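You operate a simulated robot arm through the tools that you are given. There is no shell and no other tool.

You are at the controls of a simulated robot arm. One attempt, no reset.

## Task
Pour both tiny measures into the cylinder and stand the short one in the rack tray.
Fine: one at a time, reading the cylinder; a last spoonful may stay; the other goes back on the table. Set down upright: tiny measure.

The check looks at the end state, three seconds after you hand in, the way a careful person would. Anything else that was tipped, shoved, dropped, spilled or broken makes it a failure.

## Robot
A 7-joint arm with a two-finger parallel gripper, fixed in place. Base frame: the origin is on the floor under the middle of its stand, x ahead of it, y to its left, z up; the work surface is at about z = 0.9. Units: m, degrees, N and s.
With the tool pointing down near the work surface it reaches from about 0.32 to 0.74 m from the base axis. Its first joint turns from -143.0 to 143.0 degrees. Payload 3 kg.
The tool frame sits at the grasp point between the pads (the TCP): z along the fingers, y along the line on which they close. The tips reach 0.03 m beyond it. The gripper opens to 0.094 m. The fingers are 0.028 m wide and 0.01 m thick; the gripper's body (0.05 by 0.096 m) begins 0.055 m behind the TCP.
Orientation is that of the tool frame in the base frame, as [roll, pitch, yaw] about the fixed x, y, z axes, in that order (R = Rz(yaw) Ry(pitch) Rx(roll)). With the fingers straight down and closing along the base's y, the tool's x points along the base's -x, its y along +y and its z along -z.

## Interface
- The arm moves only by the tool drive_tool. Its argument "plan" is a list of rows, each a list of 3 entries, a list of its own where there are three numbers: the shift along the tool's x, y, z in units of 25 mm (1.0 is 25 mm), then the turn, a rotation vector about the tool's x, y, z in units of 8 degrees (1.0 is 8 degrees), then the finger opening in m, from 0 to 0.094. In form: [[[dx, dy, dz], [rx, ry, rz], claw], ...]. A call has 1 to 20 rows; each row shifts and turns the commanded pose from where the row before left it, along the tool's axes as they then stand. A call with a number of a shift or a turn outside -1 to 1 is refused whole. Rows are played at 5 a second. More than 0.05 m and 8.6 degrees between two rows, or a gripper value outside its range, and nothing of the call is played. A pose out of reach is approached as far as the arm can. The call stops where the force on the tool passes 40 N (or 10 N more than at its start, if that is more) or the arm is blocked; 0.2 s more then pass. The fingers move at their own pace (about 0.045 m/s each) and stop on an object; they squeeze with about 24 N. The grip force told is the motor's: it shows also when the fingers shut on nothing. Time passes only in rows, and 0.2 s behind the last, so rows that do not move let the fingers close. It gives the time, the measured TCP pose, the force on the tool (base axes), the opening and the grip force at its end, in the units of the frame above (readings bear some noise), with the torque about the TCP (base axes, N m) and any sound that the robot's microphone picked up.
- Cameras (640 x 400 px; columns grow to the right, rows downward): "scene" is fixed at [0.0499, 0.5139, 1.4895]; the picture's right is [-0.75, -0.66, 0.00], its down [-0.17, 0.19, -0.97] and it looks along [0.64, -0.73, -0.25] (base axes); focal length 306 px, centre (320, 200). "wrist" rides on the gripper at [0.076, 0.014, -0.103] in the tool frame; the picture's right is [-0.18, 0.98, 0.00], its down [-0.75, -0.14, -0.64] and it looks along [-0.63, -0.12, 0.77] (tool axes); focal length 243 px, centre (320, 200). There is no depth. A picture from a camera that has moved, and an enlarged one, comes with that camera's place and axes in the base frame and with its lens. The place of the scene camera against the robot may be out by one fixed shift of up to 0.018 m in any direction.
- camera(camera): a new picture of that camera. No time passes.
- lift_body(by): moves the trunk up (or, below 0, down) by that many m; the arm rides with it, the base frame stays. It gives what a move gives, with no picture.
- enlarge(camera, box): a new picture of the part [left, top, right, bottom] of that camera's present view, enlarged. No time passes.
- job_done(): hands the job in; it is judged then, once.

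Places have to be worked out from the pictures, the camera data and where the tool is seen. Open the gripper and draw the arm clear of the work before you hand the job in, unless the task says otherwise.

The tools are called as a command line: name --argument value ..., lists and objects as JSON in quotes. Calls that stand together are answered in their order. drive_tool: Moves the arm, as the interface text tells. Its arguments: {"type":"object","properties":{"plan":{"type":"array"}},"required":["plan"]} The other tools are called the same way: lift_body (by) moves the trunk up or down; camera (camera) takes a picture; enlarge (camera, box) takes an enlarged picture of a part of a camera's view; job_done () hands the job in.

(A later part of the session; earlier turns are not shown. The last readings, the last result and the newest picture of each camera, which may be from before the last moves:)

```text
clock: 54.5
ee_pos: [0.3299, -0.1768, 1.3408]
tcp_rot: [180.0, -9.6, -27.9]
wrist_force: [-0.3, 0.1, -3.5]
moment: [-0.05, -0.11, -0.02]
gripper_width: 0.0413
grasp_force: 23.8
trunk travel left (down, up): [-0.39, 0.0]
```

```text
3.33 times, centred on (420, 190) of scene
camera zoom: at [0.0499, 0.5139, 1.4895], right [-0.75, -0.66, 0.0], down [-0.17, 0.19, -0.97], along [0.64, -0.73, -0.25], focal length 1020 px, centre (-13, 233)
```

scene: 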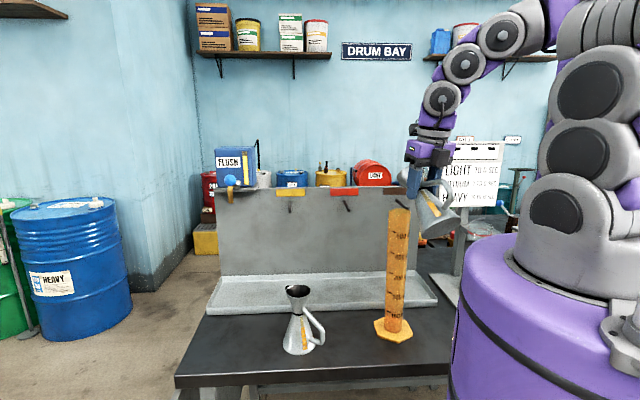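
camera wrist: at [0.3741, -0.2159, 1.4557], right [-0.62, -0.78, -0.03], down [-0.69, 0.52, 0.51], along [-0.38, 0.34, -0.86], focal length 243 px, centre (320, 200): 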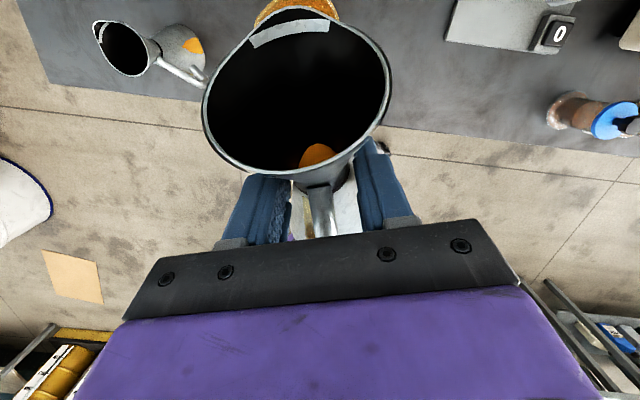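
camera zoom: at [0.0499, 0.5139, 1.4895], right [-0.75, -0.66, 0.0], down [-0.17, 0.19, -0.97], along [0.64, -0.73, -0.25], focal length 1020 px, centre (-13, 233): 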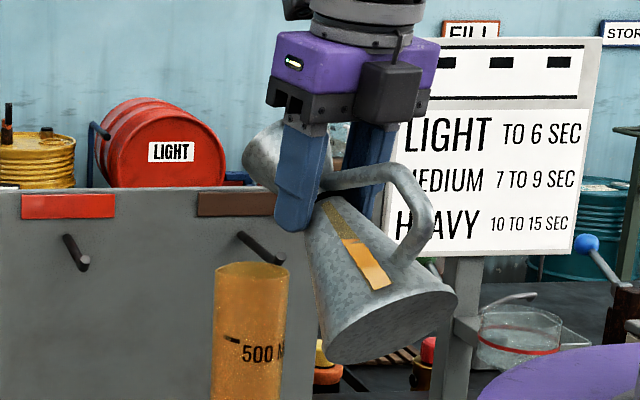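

Spout tip comes out about 7 mm right of the cylinder's axis line, and its fore-aft position is near the centre. I shift 7 mm left and 6 mm back, tilt gently about the spout tip to about 58°, then look again before lowering.

drive_tool --plan '[[[-0.128, -0.14, -0.022], [0, 0, 0], 0], [[-0.128, -0.14, -0.022], [0, 0, 0], 0], [[0.0209, 0, -0.064], [0, -0.156, 0], 0], [[0.0209, 0, -0.064], [0, -0.156, 0], 0], [[0.0209, 0, -0.064], [0, -0.156, 0], 0], [[0.0209, 0, -0.064], [0, -0.156, 0], 0], [[0.0209, 0, -0.064], [0, -0.156, 0], 0], [[0.0209, 0, -0.064], [0, -0.156, 0], 0]]'

camera --camera "wrist"

enlarge --camera "scene" --box '[360, 130, 480, 250]'

```text
clock: 56.2
ee_pos: [0.3299, -0.1679, 1.3528]
tcp_rot: [179.9, -2.1, -28.0]
wrist_force: [0.9, -0.1, -4.2]
moment: [-0.04, -0.07, -0.01]
gripper_width: 0.0412
grasp_force: 23.8
trunk travel left (down, up): [-0.39, 0.0]
```

```text
taken
camera wrist: at [0.3871, -0.2136, 1.4575], right [-0.62, -0.78, -0.01], down [-0.62, 0.49, 0.61], along [-0.48, 0.39, -0.79], focal length 243 px, centre (320, 200)
```

wrist: 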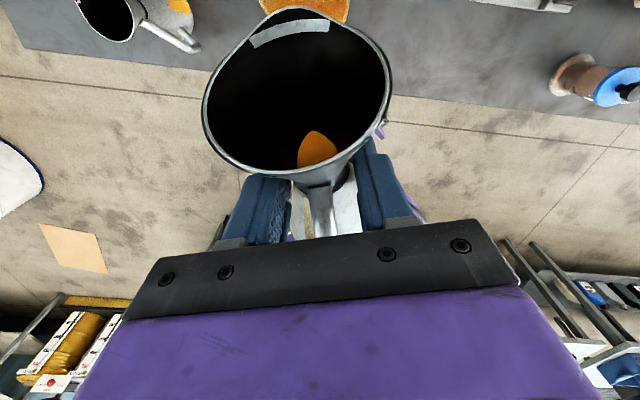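

```text
3.33 times, centred on (420, 190) of scene
camera zoom: at [0.0499, 0.5139, 1.4895], right [-0.75, -0.66, 0.0], down [-0.17, 0.19, -0.97], along [0.64, -0.73, -0.25], focal length 1020 px, centre (-13, 233)
```

zoom: 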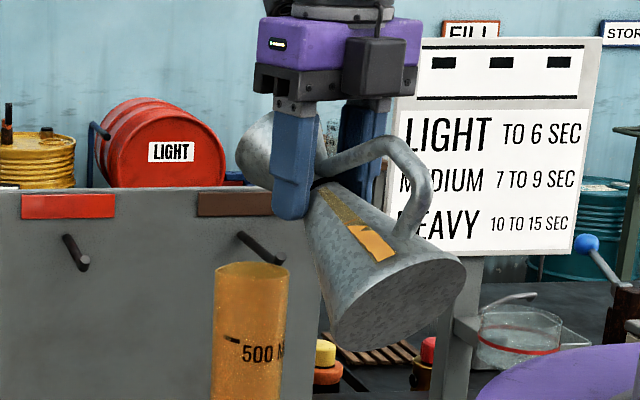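

At 57.7° the liquid has just crept into the funnel. I lower 46 mm so the spout tip sits about 25 mm above the cylinder rim, then check clearance.

drive_tool --plan '[[[-0.017, 0, 0.46], [0, 0, 0], 0], [[-0.017, 0, 0.46], [0, 0, 0], 0], [[-0.017, 0, 0.46], [0, 0, 0], 0], [[-0.017, 0, 0.46], [0, 0, 0], 0]]'

camera --camera "wrist"

enlarge --camera "scene" --box '[360, 130, 480, 250]'

```text
clock: 57.2
ee_pos: [0.3307, -0.169, 1.3073]
tcp_rot: [-180.0, -2.1, -27.8]
wrist_force: [0.1, 0.6, -3.6]
moment: [-0.08, -0.11, -0.01]
gripper_width: 0.0413
grasp_force: 23.8
trunk travel left (down, up): [-0.39, 0.0]
```

```text
taken
camera wrist: at [0.3875, -0.2133, 1.412], right [-0.62, -0.78, -0.01], down [-0.62, 0.49, 0.61], along [-0.48, 0.39, -0.79], focal length 243 px, centre (320, 200)
```

wrist: 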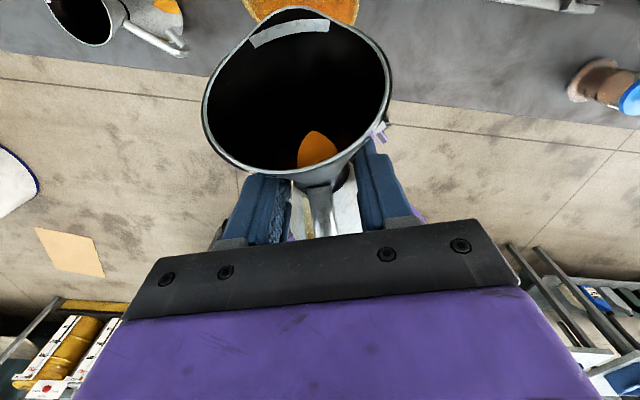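

```text
3.33 times, centred on (420, 190) of scene
camera zoom: at [0.0499, 0.5139, 1.4895], right [-0.75, -0.66, 0.0], down [-0.17, 0.19, -0.97], along [0.64, -0.73, -0.25], focal length 1020 px, centre (-13, 233)
```

zoom: 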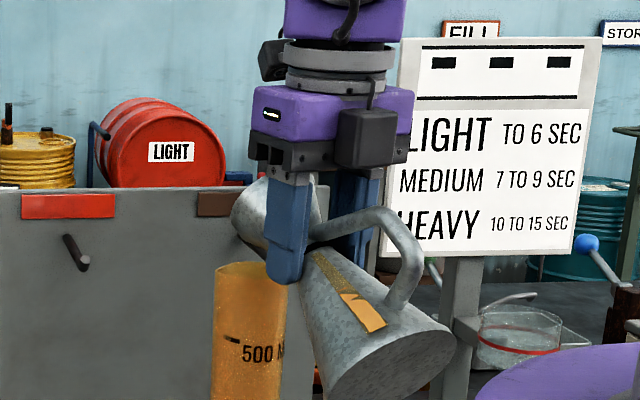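

I verify the spout-over-mouth alignment once more in an enlarged wrist view before starting the pour.

enlarge --camera "wrist" --box '[200, 0, 400, 125]'

```text
3.20 times, centred on (300, 62) of wrist
camera zoom: at [0.3875, -0.2133, 1.412], right [-0.62, -0.78, -0.01], down [-0.62, 0.49, 0.61], along [-0.48, 0.39, -0.79], focal length 776 px, centre (384, 640)
```

zoom: 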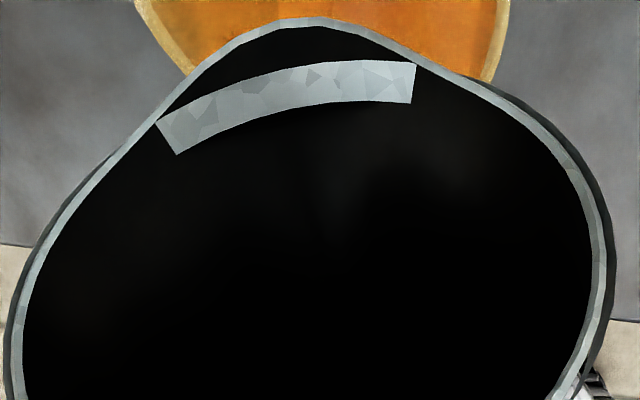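

Spout tip is at (fwd 0.446, lateral +0.003) against the mouth centre (0.4535, +0.003), which is well placed. I start the pour, tilting slowly about the spout tip, and check for flow.

drive_tool --plan '[[[0.0167, 0, -0.0513], [0, -0.125, 0], 0], [[0.0167, 0, -0.0513], [0, -0.125, 0], 0], [[0.0167, 0, -0.0513], [0, -0.125, 0], 0], [[0.0167, 0, -0.0513], [0, -0.125, 0], 0], [[0.0167, 0, -0.0513], [0, -0.125, 0], 0], [[0.0167, 0, -0.0513], [0, -0.125, 0], 0]]'

camera --camera "wrist"

enlarge --camera "scene" --box '[350, 160, 470, 350]'

```text
clock: 58.6
ee_pos: [0.3312, -0.169, 1.3138]
tcp_rot: [-180.0, 3.8, -27.8]
wrist_force: [-0.1, 0.8, -4.2]
moment: [-0.09, -0.1, -0.02]
gripper_width: 0.0411
grasp_force: 24.2
trunk travel left (down, up): [-0.39, 0.0]
```

```text
taken
camera wrist: at [0.399, -0.2192, 1.411], right [-0.62, -0.78, 0.01], down [-0.56, 0.46, 0.69], along [-0.55, 0.42, -0.72], focal length 243 px, centre (320, 200)
```

wrist: 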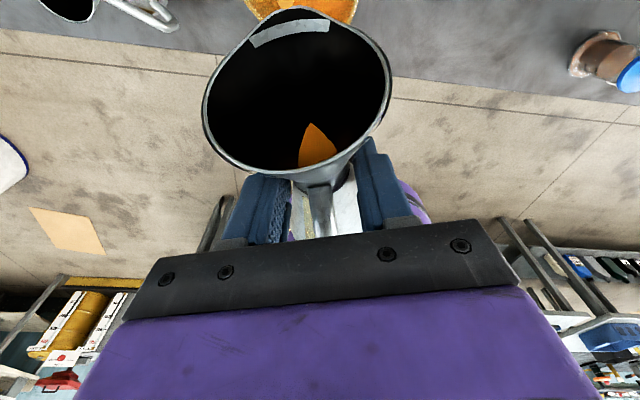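

```text
2.11 times, centred on (410, 255) of scene
camera zoom: at [0.0499, 0.5139, 1.4895], right [-0.75, -0.66, 0.0], down [-0.17, 0.19, -0.97], along [0.64, -0.73, -0.25], focal length 644 px, centre (130, 84)
```

zoom: 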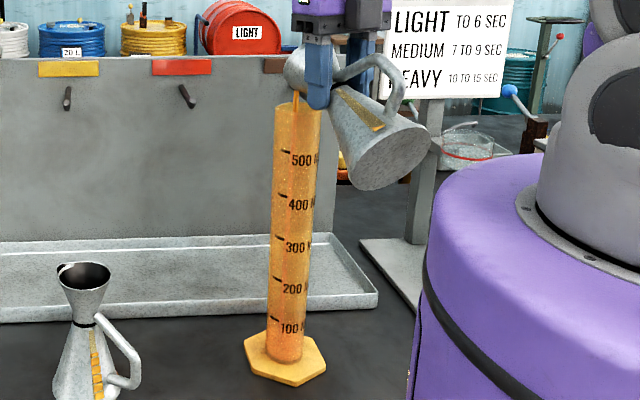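

An orange streak appears at the spout: flow has begun at about 64°. I zoom in on the stream to see where it falls.

enlarge --camera "scene" --box '[375, 170, 425, 240]'

enlarge --camera "wrist" --box '[220, 0, 380, 100]'

```text
5.71 times, centred on (400, 205) of scene
camera zoom: at [0.0499, 0.5139, 1.4895], right [-0.75, -0.66, 0.0], down [-0.17, 0.19, -0.97], along [0.64, -0.73, -0.25], focal length 1748 px, centre (-137, 171)
```

zoom: 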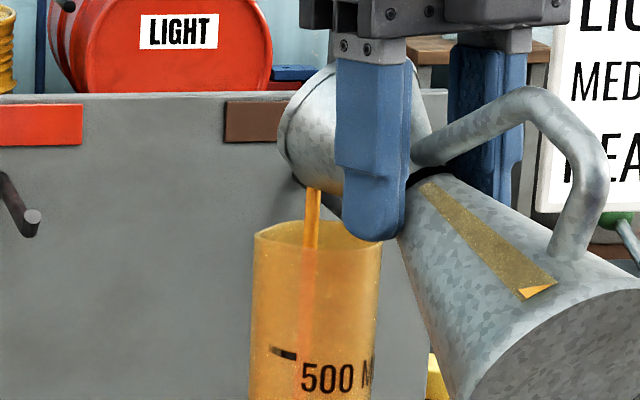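

```text
4.00 times, centred on (300, 50) of wrist
camera zoom: at [0.399, -0.2192, 1.411], right [-0.62, -0.78, 0.01], down [-0.56, 0.46, 0.69], along [-0.55, 0.42, -0.72], focal length 970 px, centre (400, 800)
```

zoom: 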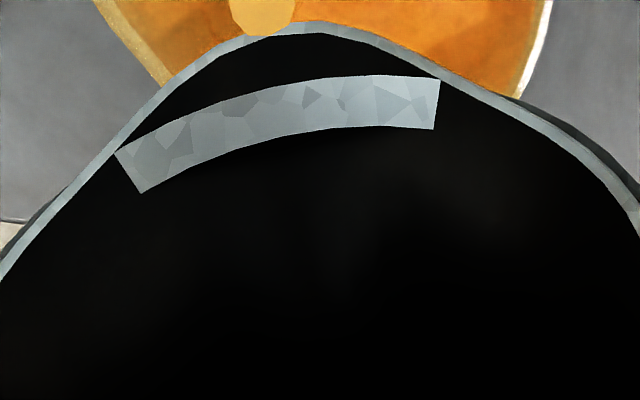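

The stream runs straight into the mouth, with margin on both sides. I continue tilting slowly about the lip.

drive_tool --plan '[[[0.0167, 0, -0.0513], [0, -0.125, 0], 0], [[0.0167, 0, -0.0513], [0, -0.125, 0], 0], [[0.0167, 0, -0.0513], [0, -0.125, 0], 0], [[0.0167, 0, -0.0513], [0, -0.125, 0], 0], [[0.0167, 0, -0.0513], [0, -0.125, 0], 0], [[0.0167, 0, -0.0513], [0, -0.125, 0], 0], [[0.0167, 0, -0.0513], [0, -0.125, 0], 0], [[0.0167, 0, -0.0513], [0, -0.125, 0], 0]]'

enlarge --camera "scene" --box '[350, 160, 470, 350]'

enlarge --camera "wrist" --box '[200, 0, 400, 125]'

```text
clock: 60.5
ee_pos: [0.3358, -0.1723, 1.3233]
tcp_rot: [-180.0, 11.9, -27.8]
wrist_force: [-0.2, 0.3, -2.5]
moment: [-0.04, -0.08, 0.0]
gripper_width: 0.0413
grasp_force: 24.2
trunk travel left (down, up): [-0.39, 0.0]
```

```text
2.11 times, centred on (410, 255) of scene
camera zoom: at [0.0499, 0.5139, 1.4895], right [-0.75, -0.66, 0.0], down [-0.17, 0.19, -0.97], along [0.64, -0.73, -0.25], focal length 644 px, centre (130, 84)
```

zoom: 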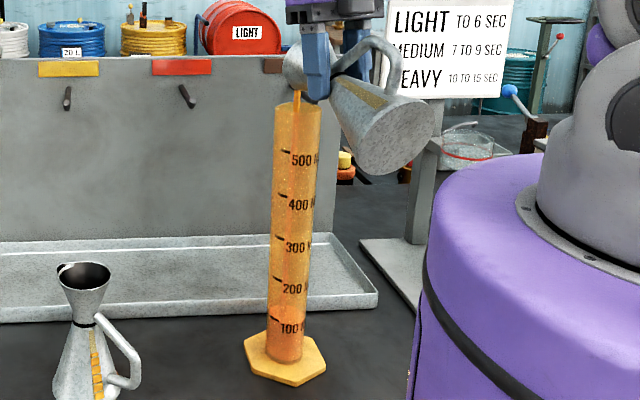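

```text
3.20 times, centred on (300, 62) of wrist
camera zoom: at [0.4136, -0.2281, 1.4082], right [-0.62, -0.79, 0.04], down [-0.47, 0.41, 0.78], along [-0.63, 0.47, -0.62], focal length 776 px, centre (384, 640)
```

zoom: 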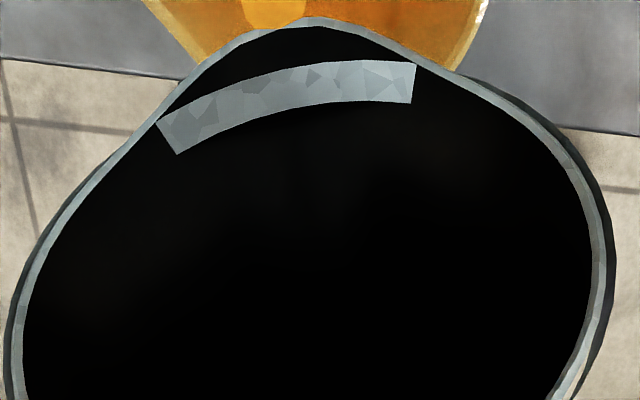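

It is flowing well into the cylinder (load is dropping). I keep tilting at the same slow rate.

drive_tool --plan '[[[0.0167, 0, -0.0513], [0, -0.125, 0], 0], [[0.0167, 0, -0.0513], [0, -0.125, 0], 0], [[0.0167, 0, -0.0513], [0, -0.125, 0], 0], [[0.0167, 0, -0.0513], [0, -0.125, 0], 0], [[0.0167, 0, -0.0513], [0, -0.125, 0], 0], [[0.0167, 0, -0.0513], [0, -0.125, 0], 0], [[0.0167, 0, -0.0513], [0, -0.125, 0], 0], [[0.0167, 0, -0.0513], [0, -0.125, 0], 0], [[0.0167, 0, -0.0513], [0, -0.125, 0], 0], [[0.0167, 0, -0.0513], [0, -0.125, 0], 0]]'

enlarge --camera "scene" --box '[350, 160, 470, 350]'

enlarge --camera "wrist" --box '[200, 0, 400, 125]'

```text
clock: 62.6
ee_pos: [0.3423, -0.1743, 1.3343]
tcp_rot: [180.0, 21.8, -27.9]
wrist_force: [0.7, -0.1, -1.6]
moment: [-0.05, -0.05, 0.01]
gripper_width: 0.0413
grasp_force: 23.6
trunk travel left (down, up): [-0.39, 0.0]
```

```text
2.11 times, centred on (410, 255) of scene
camera zoom: at [0.0499, 0.5139, 1.4895], right [-0.75, -0.66, 0.0], down [-0.17, 0.19, -0.97], along [0.64, -0.73, -0.25], focal length 644 px, centre (130, 84)
```

zoom: 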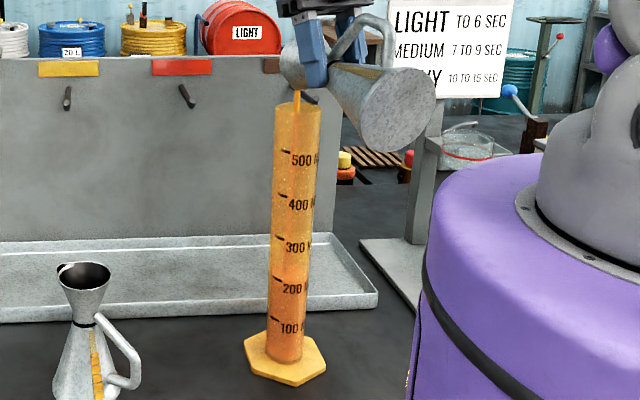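

```text
3.20 times, centred on (300, 62) of wrist
camera zoom: at [0.4321, -0.238, 1.4018], right [-0.61, -0.79, 0.07], down [-0.34, 0.34, 0.88], along [-0.71, 0.51, -0.48], focal length 776 px, centre (384, 640)
```

zoom: 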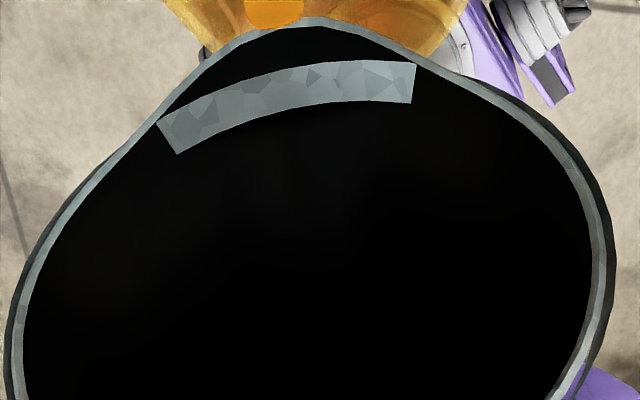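

Level climbing, stream still inside the mouth. I continue toward 100° tilt.

drive_tool --plan '[[[0.0209, 0, -0.064], [0, -0.156, 0], 0], [[0.0209, 0, -0.064], [0, -0.156, 0], 0], [[0.0209, 0, -0.064], [0, -0.156, 0], 0], [[0.0209, 0, -0.064], [0, -0.156, 0], 0], [[0.0209, 0, -0.064], [0, -0.156, 0], 0], [[0.0209, 0, -0.064], [0, -0.156, 0], 0], [[0.0209, 0, -0.064], [0, -0.156, 0], 0], [[0.0209, 0, -0.064], [0, -0.156, 0], 0], [[0.0209, 0, -0.064], [0, -0.156, 0], 0], [[0.0209, 0, -0.064], [0, -0.156, 0], 0], [[0.0209, 0, -0.064], [0, -0.156, 0], 0], [[0.0209, 0, -0.064], [0, -0.156, 0], 0], [[0.0209, 0, -0.064], [0, -0.156, 0], 0], [[0.0209, 0, -0.064], [0, -0.156, 0], 0]]'

enlarge --camera "scene" --box '[350, 160, 470, 350]'

enlarge --camera "wrist" --box '[200, 0, 400, 125]'

```text
clock: 65.7
ee_pos: [0.3587, -0.1827, 1.3515]
tcp_rot: [-179.9, 39.4, -27.9]
wrist_force: [0.7, 0.2, -2.2]
moment: [0.0, -0.05, 0.01]
gripper_width: 0.0413
grasp_force: 23.9
trunk travel left (down, up): [-0.39, 0.0]
```

```text
2.11 times, centred on (410, 255) of scene
camera zoom: at [0.0499, 0.5139, 1.4895], right [-0.75, -0.66, 0.0], down [-0.17, 0.19, -0.97], along [0.64, -0.73, -0.25], focal length 644 px, centre (130, 84)
```

zoom: 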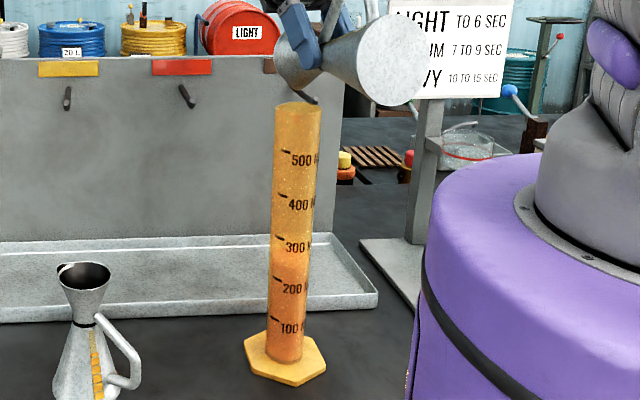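

```text
3.20 times, centred on (300, 62) of wrist
camera zoom: at [0.4611, -0.2524, 1.382], right [-0.59, -0.8, 0.12], down [-0.09, 0.21, 0.97], along [-0.81, 0.56, -0.19], focal length 776 px, centre (384, 640)
```

zoom: 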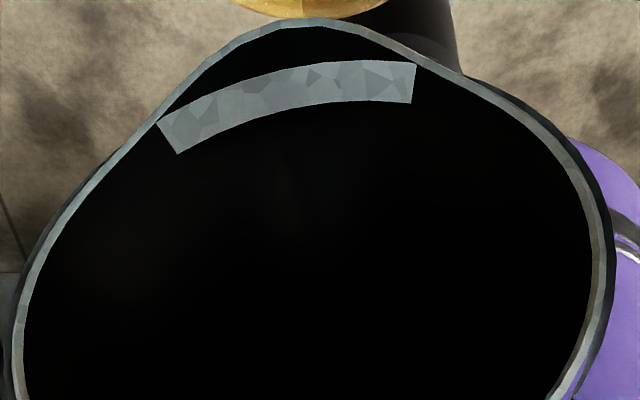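

No stream is visible at 99° and the level stands around 250–260 mL. I tilt on to about 113° to drain what may be left, then hold.

drive_tool --plan '[[[0.0209, 0, -0.064], [0, -0.156, 0], 0], [[0.0209, 0, -0.064], [0, -0.156, 0], 0], [[0.0209, 0, -0.064], [0, -0.156, 0], 0], [[0.0209, 0, -0.064], [0, -0.156, 0], 0], [[0.0209, 0, -0.064], [0, -0.156, 0], 0], [[0.0209, 0, -0.064], [0, -0.156, 0], 0], [[0.0209, 0, -0.064], [0, -0.156, 0], 0], [[0.0209, 0, -0.064], [0, -0.156, 0], 0], [[0.0209, 0, -0.064], [0, -0.156, 0], 0], [[0.0209, 0, -0.064], [0, -0.156, 0], 0], [[0.0209, 0, -0.064], [0, -0.156, 0], 0]]'

enlarge --camera "scene" --box '[350, 150, 450, 350]'

```text
clock: 68.0
ee_pos: [0.364, -0.1883, 1.3537]
tcp_rot: [179.9, 52.8, -27.9]
wrist_force: [-0.6, 0.3, -0.5]
moment: [-0.05, -0.07, 0.02]
gripper_width: 0.0412
grasp_force: 24.3
out of reach, approached as far as the arm can: row 11
trunk travel left (down, up): [-0.39, 0.0]
```

```text
2.00 times, centred on (400, 250) of scene
camera zoom: at [0.0499, 0.5139, 1.4895], right [-0.75, -0.66, 0.0], down [-0.17, 0.19, -0.97], along [0.64, -0.73, -0.25], focal length 612 px, centre (160, 100)
```

zoom: 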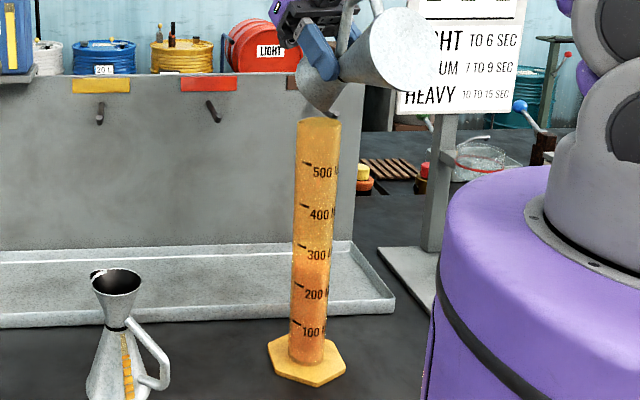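

At 112.6° the arm nears its limit; I hold a moment for the last drops and read the cylinder in a large enlargement.

drive_tool --plan '[[[0, 0, 0], [0, 0, 0], 0], [[0, 0, 0], [0, 0, 0], 0], [[0, 0, 0], [0, 0, 0], 0], [[0, 0, 0], [0, 0, 0], 0], [[0, 0, 0], [0, 0, 0], 0], [[0, 0, 0], [0, 0, 0], 0], [[0, 0, 0], [0, 0, 0], 0], [[0, 0, 0], [0, 0, 0], 0]]'

enlarge --camera "scene" --box '[370, 250, 430, 340]'

enlarge --camera "scene" --box '[370, 170, 430, 240]'

```text
clock: 69.8
ee_pos: [0.3651, -0.1878, 1.3529]
tcp_rot: [179.9, 52.8, -28.0]
wrist_force: [0.4, -0.1, -1.1]
moment: [-0.03, -0.06, 0.0]
gripper_width: 0.041
grasp_force: 24.2
trunk travel left (down, up): [-0.39, 0.0]
```

```text
4.44 times, centred on (400, 295) of scene
camera zoom: at [0.0499, 0.5139, 1.4895], right [-0.75, -0.66, 0.0], down [-0.17, 0.19, -0.97], along [0.64, -0.73, -0.25], focal length 1360 px, centre (-36, -222)
```

zoom: 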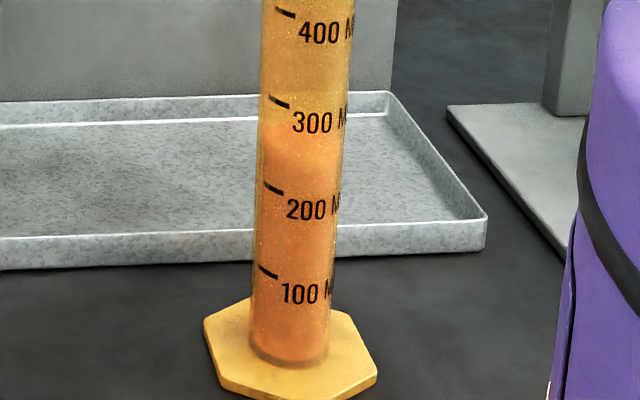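

```text
5.71 times, centred on (400, 205) of scene
camera zoom: at [0.0499, 0.5139, 1.4895], right [-0.75, -0.66, 0.0], down [-0.17, 0.19, -0.97], along [0.64, -0.73, -0.25], focal length 1748 px, centre (-137, 171)
```

zoom: 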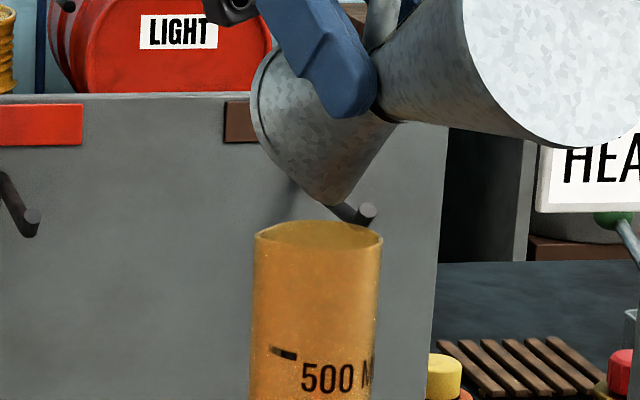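

Liquid reads about 250–255 mL (surface roughly halfway between the 200 and 300 ticks), and the load shows the measure is essentially empty. I tilt back up about the spout, staying over the mouth for any last drips.

drive_tool --plan '[[[-0.0573, 0, 0.2076], [0, 0.5, 0], 0], [[-0.0573, 0, 0.2076], [0, 0.5, 0], 0], [[-0.0573, 0, 0.2076], [0, 0.5, 0], 0], [[-0.0573, 0, 0.2076], [0, 0.5, 0], 0], [[-0.0573, 0, 0.2076], [0, 0.5, 0], 0], [[-0.0573, 0, 0.2076], [0, 0.5, 0], 0], [[-0.0573, 0, 0.2076], [0, 0.5, 0], 0], [[-0.0573, 0, 0.2076], [0, 0.5, 0], 0], [[-0.0573, 0, 0.2076], [0, 0.5, 0], 0], [[-0.0573, 0, 0.2076], [0, 0.5, 0], 0], [[-0.0573, 0, 0.2076], [0, 0.5, 0], 0], [[-0.0573, 0, 0.2076], [0, 0.5, 0], 0], [[-0.0573, 0, 0.2076], [0, 0.5, 0], 0]]'

camera --camera "wrist"

enlarge --camera "scene" --box '[350, 160, 470, 350]'

```text
clock: 72.7
ee_pos: [0.3218, -0.1648, 1.3057]
tcp_rot: [-180.0, 1.1, -27.8]
wrist_force: [1.2, -1.2, -2.6]
moment: [-0.01, -0.05, 0.0]
gripper_width: 0.041
grasp_force: 24.3
trunk travel left (down, up): [-0.39, 0.0]
```

```text
taken
camera wrist: at [0.3843, -0.2133, 1.4059], right [-0.62, -0.78, 0.0], down [-0.59, 0.47, 0.66], along [-0.52, 0.41, -0.76], focal length 243 px, centre (320, 200)
```

wrist: 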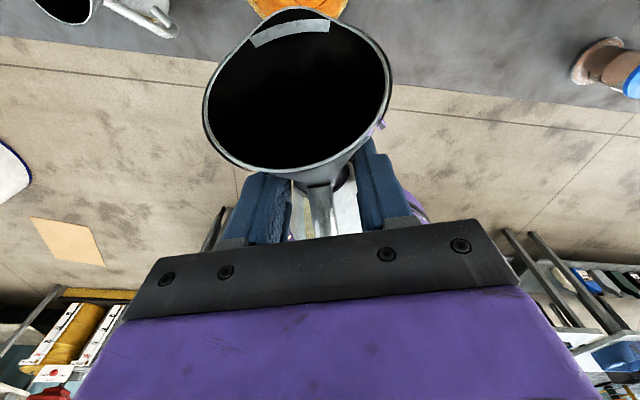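

```text
2.11 times, centred on (410, 255) of scene
camera zoom: at [0.0499, 0.5139, 1.4895], right [-0.75, -0.66, 0.0], down [-0.17, 0.19, -0.97], along [0.64, -0.73, -0.25], focal length 644 px, centre (130, 84)
```

zoom: 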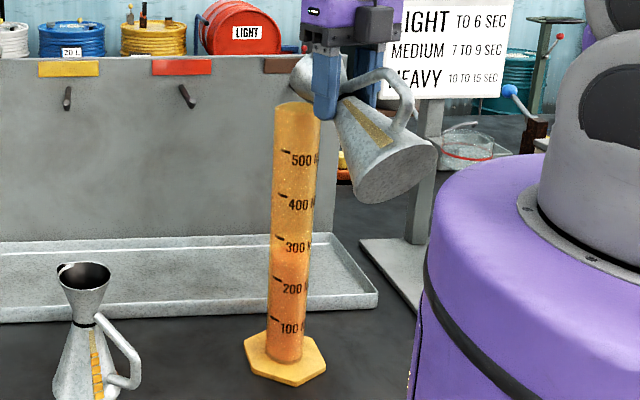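

A is empty (its sight strip is faded) and nothing drips. I raise it off the cylinder and sweep back to bearing ≈ 0.

drive_tool --plan '[[[0, 0, -0.8], [0, 0, 0], 0], [[0, 0, -0.8], [0, 0, 0], 0], [[0, 0, -0.8], [0, 0, 0], 0], [[-0.043, -0.945, 0], [-0.009, 0, -0.469], 0], [[-0.043, -0.945, 0], [-0.009, 0, -0.469], 0], [[-0.043, -0.945, 0], [-0.009, 0, -0.469], 0], [[-0.043, -0.945, 0], [-0.009, 0, -0.469], 0], [[-0.043, -0.945, 0], [-0.009, 0, -0.469], 0], [[-0.043, -0.945, 0], [-0.009, 0, -0.469], 0], [[-0.043, -0.945, 0], [-0.009, 0, -0.469], 0], [[-0.043, -0.945, 0], [-0.009, 0, -0.469], 0]]'

drive_tool --plan '[[[0.75, -0.216, -0.047], [0, 0.4238, 0], 0], [[0.752, -0.216, -0.003], [0, 0.4238, 0], 0], [[0.751, -0.216, 0.042], [0, 0.4238, 0], 0], [[0.747, -0.216, 0.086], [0, 0.4238, 0], 0], [[0.74, -0.216, 0.13], [0, 0.4238, 0], 0], [[0.732, -0.216, 0.173], [0, 0.4238, 0], 0], [[0.72, -0.216, 0.216], [0, 0.4238, 0], 0], [[0.706, -0.216, 0.258], [0, 0.4238, 0], 0], [[0.69, -0.216, 0.3], [0, 0.4238, 0], 0], [[0.671, -0.216, 0.34], [0, 0.4238, 0], 0], [[0.649, -0.216, 0.379], [0, 0.4238, 0], 0], [[0.626, -0.216, 0.417], [0, 0.4238, 0], 0], [[0.6, -0.216, 0.453], [0, 0.4238, 0], 0], [[0.572, -0.216, 0.488], [0, 0.4238, 0], 0], [[0.542, -0.216, 0.521], [0, 0.4238, 0], 0], [[0.511, -0.216, 0.552], [0, 0.4238, 0], 0], [[0.477, -0.216, 0.581], [0, 0.4238, 0], 0], [[0.442, -0.216, 0.608], [0, 0.4238, 0], 0]]'

camera --camera "wrist"

camera --camera "scene"

```text
clock: 75.0
ee_pos: [0.3635, 0.0194, 1.3658]
tcp_rot: [180.0, 1.0, 2.2]
wrist_force: [-0.6, 0.6, -1.6]
moment: [-0.01, -0.03, -0.02]
gripper_width: 0.041
grasp_force: 24.2
trunk travel left (down, up): [-0.39, 0.0]
```

```text
clock: 78.8
ee_pos: [0.6989, 0.1293, 1.3788]
tcp_rot: [179.7, -60.0, 2.6]
wrist_force: [-1.0, 1.0, -1.0]
moment: [0.0, 0.01, -0.03]
gripper_width: 0.0411
grasp_force: 23.9
trunk travel left (down, up): [-0.39, 0.0]
```

```text
taken
camera wrist: at [0.6486, 0.1151, 1.4967], right [-0.06, -0.99, -0.16], down [-0.94, 0.11, -0.33], along [0.34, 0.13, -0.93], focal length 243 px, centre (320, 200)
```

wrist: 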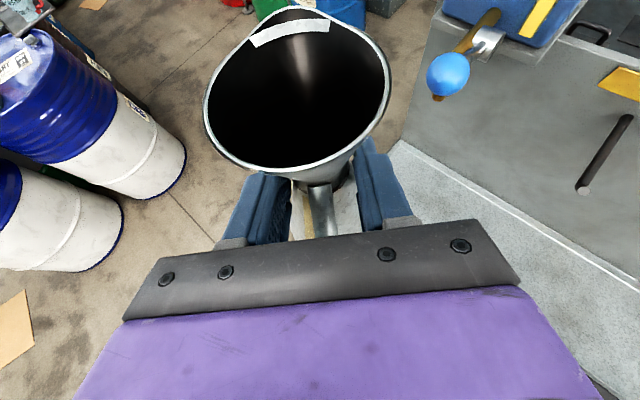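

```text
taken
```

scene: 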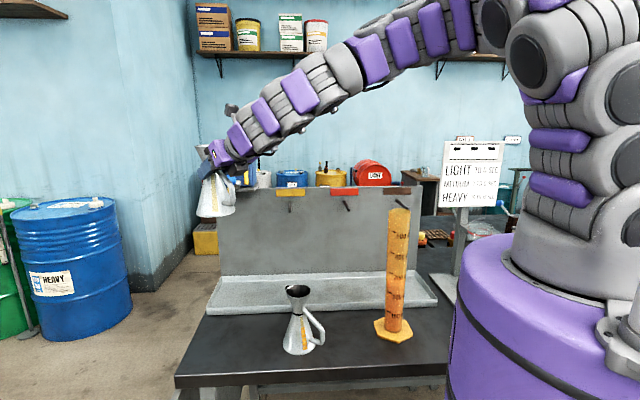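

A is back above its original spot. I correct 4 mm, lower by trunk to a few millimetres above the table, then finish with small arm steps while watching the force.

drive_tool --plan '[[[-0.08, 0, -0.139], [0, 0, 0], 0], [[0, 0, 0], [0, 0, 0], 0]]'

lift_body --by -0.362

enlarge --camera "scene" --box '[180, 240, 340, 360]'

```text
clock: 79.5
ee_pos: [0.6931, 0.1282, 1.3784]
tcp_rot: [179.9, -59.9, 2.4]
wrist_force: [0.0, -0.3, -1.9]
moment: [0.0, 0.06, 0.01]
gripper_width: 0.041
grasp_force: 24.1
trunk travel left (down, up): [-0.39, 0.0]
```

```text
clock: 83.0
ee_pos: [0.6926, 0.1279, 1.0178]
tcp_rot: [179.8, -59.9, 2.4]
wrist_force: [-0.4, 0.0, -0.7]
moment: [-0.03, 0.01, 0.03]
gripper_width: 0.0407
grasp_force: 24.0
trunk travel left (down, up): [-0.028, 0.362]
```

```text
3.33 times, centred on (260, 300) of scene
camera zoom: at [0.0499, 0.5139, 1.4895], right [-0.75, -0.66, 0.0], down [-0.17, 0.19, -0.97], along [0.64, -0.73, -0.25], focal length 1020 px, centre (520, -133)
```

zoom: 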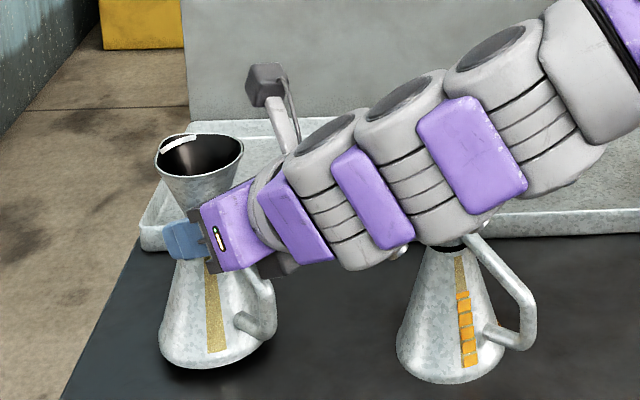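

About 8 mm to go. I lower in 1–2 mm arm steps and watch the vertical force.

drive_tool --plan '[[[-0.069, 0, 0.04], [0, 0, 0], 0], [[-0.069, 0, 0.04], [0, 0, 0], 0], [[-0.069, 0, 0.04], [0, 0, 0], 0], [[0, 0, 0], [0, 0, 0], 0]]'

drive_tool --plan '[[[-0.035, 0, 0.02], [0, 0, 0], 0], [[-0.035, 0, 0.02], [0, 0, 0], 0], [[0, 0, 0], [0, 0, 0], 0]]'

```text
clock: 84.0
ee_pos: [0.6942, 0.1281, 1.0112]
tcp_rot: [179.7, -59.8, 2.3]
wrist_force: [-0.1, 0.6, -2.3]
moment: [-0.01, 0.0, 0.01]
gripper_width: 0.041
grasp_force: 24.0
trunk travel left (down, up): [-0.028, 0.362]
```

```text
clock: 84.8
ee_pos: [0.6939, 0.1282, 1.0102]
tcp_rot: [179.7, -59.9, 2.4]
wrist_force: [-0.1, -0.1, -1.2]
moment: [0.01, 0.04, -0.02]
gripper_width: 0.0407
grasp_force: 23.7
trunk travel left (down, up): [-0.028, 0.362]
```

drive_tool --plan '[[[-0.035, 0, 0.02], [0, 0, 0], 0], [[0, 0, 0], [0, 0, 0], 0], [[0, 0, 0], [0, 0, 0], 0]]'

enlarge --camera "scene" --box '[210, 300, 290, 360]'

```text
clock: 85.6
ee_pos: [0.6924, 0.1289, 1.0079]
tcp_rot: [179.8, -59.9, 2.3]
wrist_force: [0.4, -0.1, 0.0]
moment: [0.02, -0.04, -0.01]
gripper_width: 0.0411
grasp_force: 23.7
trunk travel left (down, up): [-0.028, 0.362]
```

```text
6.67 times, centred on (250, 330) of scene
camera zoom: at [0.0499, 0.5139, 1.4895], right [-0.75, -0.66, 0.0], down [-0.17, 0.19, -0.97], along [0.64, -0.73, -0.25], focal length 2040 px, centre (787, -667)
```

zoom: 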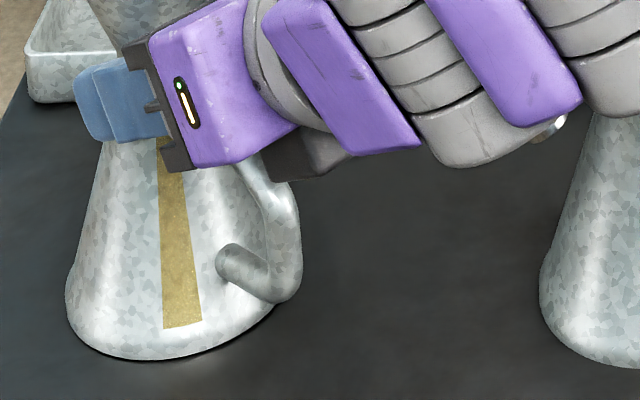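

Force has gone from about -1.2 N to 0, so the base is touching. One more millimetre to confirm contact.

drive_tool --plan '[[[-0.035, 0, 0.02], [0, 0, 0], 0], [[0, 0, 0], [0, 0, 0], 0], [[0, 0, 0], [0, 0, 0], 0]]'

```text
clock: 86.4
ee_pos: [0.6922, 0.1297, 1.0081]
tcp_rot: [179.8, -60.0, 2.4]
wrist_force: [2.6, 1.7, 6.8]
moment: [0.17, -0.69, 0.05]
gripper_width: 0.041
grasp_force: 24.1
trunk travel left (down, up): [-0.028, 0.362]
```

Firm contact. I relieve the pressure slightly, open the fingers, and check that A stands upright before leaving.

drive_tool --plan '[[[0.024, 0, -0.014], [0, 0, 0], 0.0], [[0, 0, 0], [0, 0, 0], 0.045], [[0, 0, 0], [0, 0, 0], 0.055], [[0, 0, 0], [0, 0, 0], 0.065], [[0, 0, 0], [0, 0, 0], 0.08], [[0, 0, 0], [0, 0, 0], 0.094], [[0, 0, 0], [0, 0, 0], 0.094], [[0, 0, 0], [0, 0, 0], 0.094]]'

camera --camera "wrist"

enlarge --camera "scene" --box '[180, 240, 340, 360]'

```text
clock: 88.2
ee_pos: [0.6925, 0.1281, 1.0085]
tcp_rot: [179.9, -59.8, 2.3]
wrist_force: [-0.2, 0.8, -0.8]
moment: [0.02, -0.03, 0.01]
gripper_width: 0.0941
grasp_force: 0.0
trunk travel left (down, up): [-0.028, 0.362]
```

```text
taken
camera wrist: at [0.6427, 0.114, 1.1253], right [-0.06, -0.99, -0.16], down [-0.94, 0.11, -0.33], along [0.34, 0.13, -0.93], focal length 243 px, centre (320, 200)
```

wrist: 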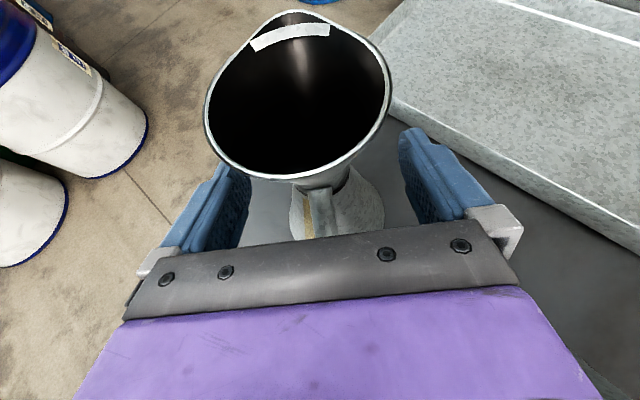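

```text
3.33 times, centred on (260, 300) of scene
camera zoom: at [0.0499, 0.5139, 1.4895], right [-0.75, -0.66, 0.0], down [-0.17, 0.19, -0.97], along [0.64, -0.73, -0.25], focal length 1020 px, centre (520, -133)
```

zoom: 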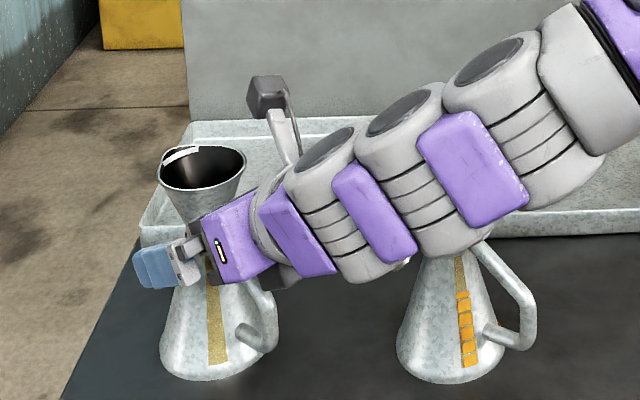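

A stands upright and free. I raise straight up by trunk, then prepare for B.

lift_body --by 0.362

camera --camera "scene"

```text
clock: 91.7
ee_pos: [0.6931, 0.1287, 1.3689]
tcp_rot: [179.8, -59.8, 2.3]
wrist_force: [-0.1, 0.5, 0.2]
moment: [0.0, 0.0, 0.0]
gripper_width: 0.0939
grasp_force: 0.0
trunk travel left (down, up): [-0.39, 0.0]
```

```text
taken
```

scene: 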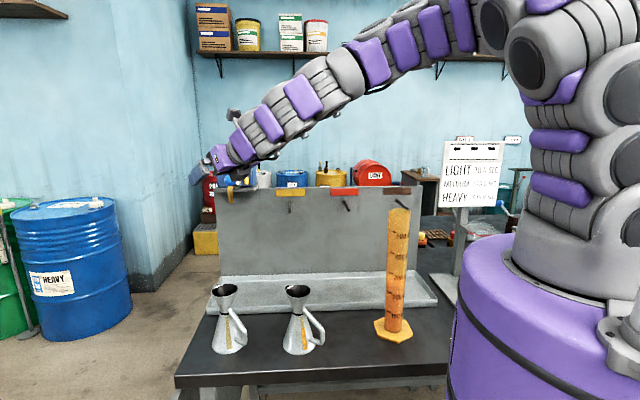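

A is back on the table, upright. B sits too near for a 30° grip, so I will lift it with a 45° grip, set it about 9 cm further out, and regrip it. First I move high above B at 45° pitch.

drive_tool --plan '[[[-0.22, 0.588, -0.736], [0, -0.2344, 0], 0.094], [[-0.244, 0.588, -0.728], [0, -0.2344, 0], 0.094], [[-0.268, 0.588, -0.72], [0, -0.2344, 0], 0.094], [[-0.29, 0.588, -0.711], [0, -0.2344, 0], 0.094], [[-0.314, 0.588, -0.701], [0, -0.2344, 0], 0.094], [[-0.337, 0.588, -0.69], [0, -0.2344, 0], 0.094], [[-0.359, 0.588, -0.679], [0, -0.2344, 0], 0.094], [[-0.381, 0.588, -0.667], [0, -0.2344, 0], 0.094]]'

lift_body --by -0.2

camera --camera "wrist"

```text
clock: 93.5
ee_pos: [0.548, 0.004, 1.4065]
tcp_rot: [-180.0, -44.9, 2.2]
wrist_force: [-0.2, -0.3, -0.5]
moment: [0.0, -0.01, 0.0]
gripper_width: 0.0939
grasp_force: 0.0
trunk travel left (down, up): [-0.39, 0.0]
```

```text
clock: 95.7
ee_pos: [0.5485, 0.0047, 1.2059]
tcp_rot: [-180.0, -45.0, 2.1]
wrist_force: [-0.9, 0.4, 0.0]
moment: [0.01, 0.02, 0.0]
gripper_width: 0.094
grasp_force: 0.1
trunk travel left (down, up): [-0.19, 0.2]
```

```text
taken
camera wrist: at [0.5308, -0.0087, 1.3319], right [-0.09, -0.99, -0.13], down [-0.99, 0.1, -0.08], along [0.09, 0.12, -0.99], focal length 243 px, centre (320, 200)
```

wrist: 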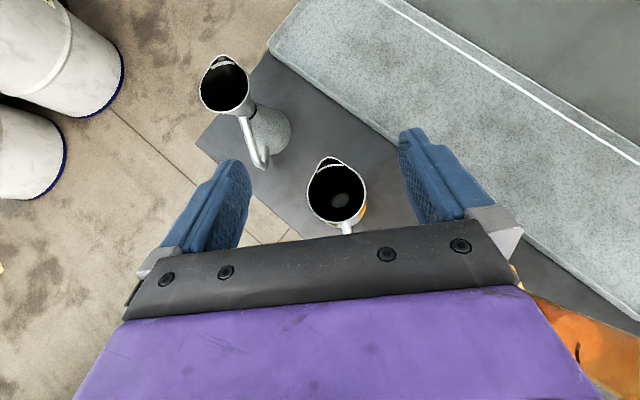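

B and A are both visible; I enlarge on B to fix its rim centre, spout and neck positions.

enlarge --camera "wrist" --box '[270, 140, 400, 240]'

```text
4.00 times, centred on (335, 190) of wrist
camera zoom: at [0.5308, -0.0087, 1.3319], right [-0.09, -0.99, -0.13], down [-0.99, 0.1, -0.08], along [0.09, 0.12, -0.99], focal length 970 px, centre (260, 240)
```

zoom: 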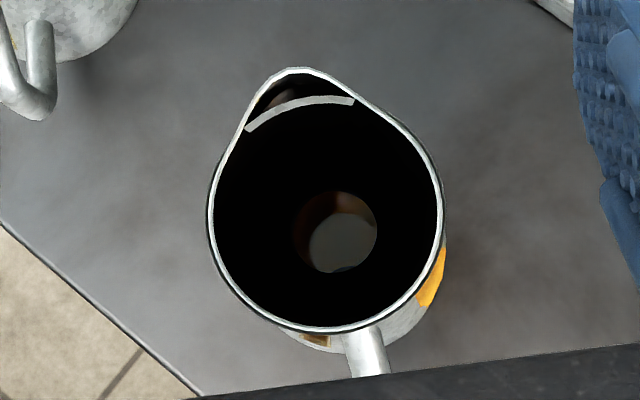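

B's axis comes out at (0.5605, 0.005), with its spout at bearing ≈ 6°. I align the yaw to 6°, trim the position, and lower in two stages.

drive_tool --plan '[[[0.005, 0.024, 0.079], [0.345, 0, -0.345], 0.094], [[0, 0, 0], [0, 0, 0], 0.094]]'

lift_body --by -0.13

camera --camera "wrist"

enlarge --camera "scene" --box '[220, 220, 380, 360]'

```text
clock: 96.3
ee_pos: [0.5493, 0.0039, 1.2035]
tcp_rot: [179.9, -44.8, 6.1]
wrist_force: [0.4, 0.9, 0.4]
moment: [0.01, 0.0, 0.02]
gripper_width: 0.094
grasp_force: 0.2
trunk travel left (down, up): [-0.19, 0.2]
```

```text
clock: 97.8
ee_pos: [0.5501, 0.0045, 1.0737]
tcp_rot: [179.9, -44.9, 6.0]
wrist_force: [0.5, -0.5, 0.5]
moment: [-0.03, -0.01, -0.02]
gripper_width: 0.0939
grasp_force: 0.0
trunk travel left (down, up): [-0.06, 0.33]
```

```text
taken
camera wrist: at [0.5332, -0.0105, 1.2003], right [-0.03, -0.99, -0.13], down [-1.0, 0.04, -0.08], along [0.08, 0.13, -0.99], focal length 243 px, centre (320, 200)
```

wrist: 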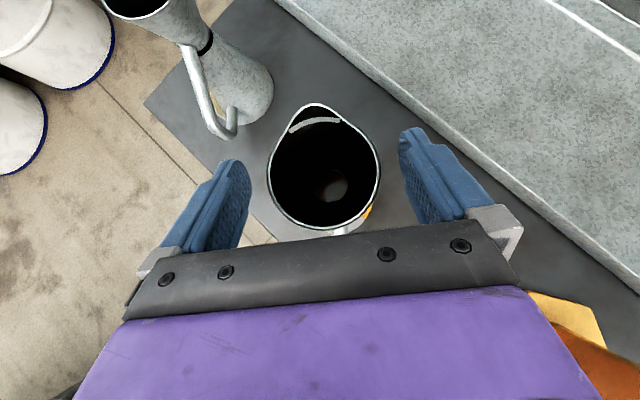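

```text
2.86 times, centred on (300, 290) of scene
camera zoom: at [0.0499, 0.5139, 1.4895], right [-0.75, -0.66, 0.0], down [-0.17, 0.19, -0.97], along [0.64, -0.73, -0.25], focal length 874 px, centre (377, -57)
```

zoom: 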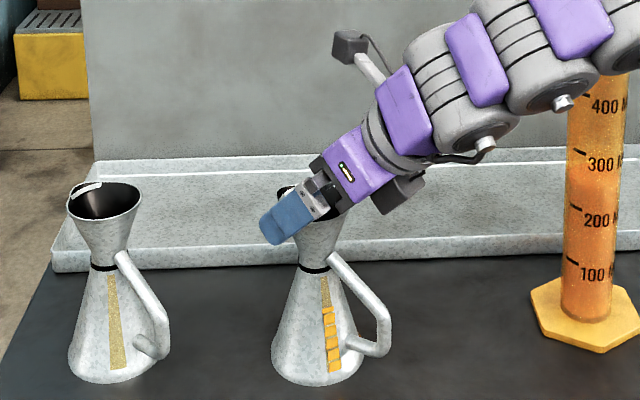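

Funnel is centred between the fingers, and the palm stays clear. I lower the final 59 mm by trunk.

lift_body --by -0.059

camera --camera "wrist"

enlarge --camera "scene" --box '[220, 220, 380, 360]'

```text
clock: 98.8
ee_pos: [0.5493, 0.0049, 1.0137]
tcp_rot: [180.0, -44.9, 6.1]
wrist_force: [-1.2, 0.0, 0.3]
moment: [-0.02, -0.01, 0.02]
gripper_width: 0.094
grasp_force: 0.1
trunk travel left (down, up): [-0.001, 0.389]
```

```text
taken
camera wrist: at [0.5331, -0.0106, 1.1413], right [-0.03, -0.99, -0.13], down [-1.0, 0.04, -0.08], along [0.08, 0.13, -0.99], focal length 243 px, centre (320, 200)
```

wrist: 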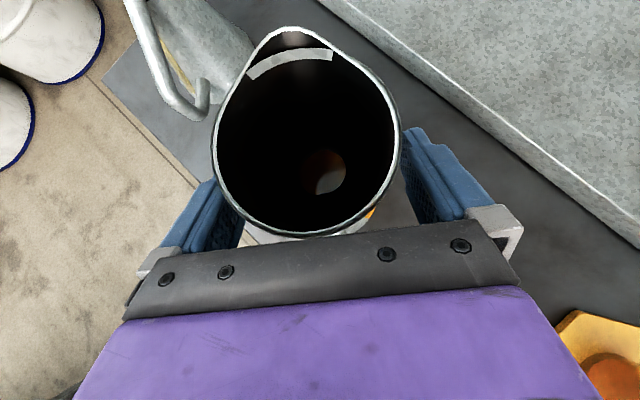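

```text
2.86 times, centred on (300, 290) of scene
camera zoom: at [0.0499, 0.5139, 1.4895], right [-0.75, -0.66, 0.0], down [-0.17, 0.19, -0.97], along [0.64, -0.73, -0.25], focal length 874 px, centre (377, -57)
```

zoom: 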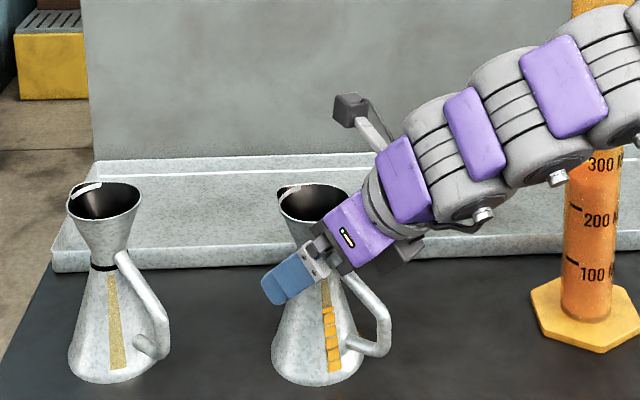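

No contact and well seated. I close on B's neck.

drive_tool --plan '[[[0, 0, 0], [0, 0, 0], 0.07], [[0, 0, 0], [0, 0, 0], 0.055], [[0, 0, 0], [0, 0, 0], 0.045], [[0, 0, 0], [0, 0, 0], 0.035], [[0, 0, 0], [0, 0, 0], 0.02], [[0, 0, 0], [0, 0, 0], 0.0], [[0, 0, 0], [0, 0, 0], 0.0], [[0, 0, 0], [0, 0, 0], 0.0]]'

camera --camera "wrist"

enlarge --camera "scene" --box '[220, 220, 380, 360]'

```text
clock: 100.6
ee_pos: [0.5492, 0.0025, 1.0151]
tcp_rot: [179.9, -44.8, 6.0]
wrist_force: [-0.1, -0.7, -3.1]
moment: [-0.03, 0.06, 0.01]
gripper_width: 0.0407
grasp_force: 23.7
trunk travel left (down, up): [-0.001, 0.389]
```

```text
taken
camera wrist: at [0.5333, -0.0105, 1.141], right [-0.03, -0.99, -0.13], down [-1.0, 0.04, -0.08], along [0.08, 0.13, -0.99], focal length 243 px, centre (320, 200)
```

wrist: 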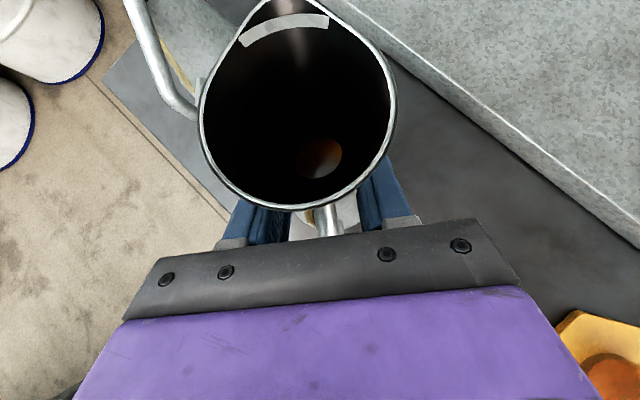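

```text
2.86 times, centred on (300, 290) of scene
camera zoom: at [0.0499, 0.5139, 1.4895], right [-0.75, -0.66, 0.0], down [-0.17, 0.19, -0.97], along [0.64, -0.73, -0.25], focal length 874 px, centre (377, -57)
```

zoom: 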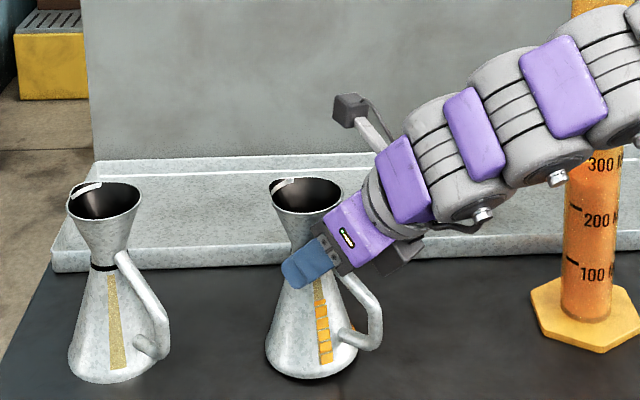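

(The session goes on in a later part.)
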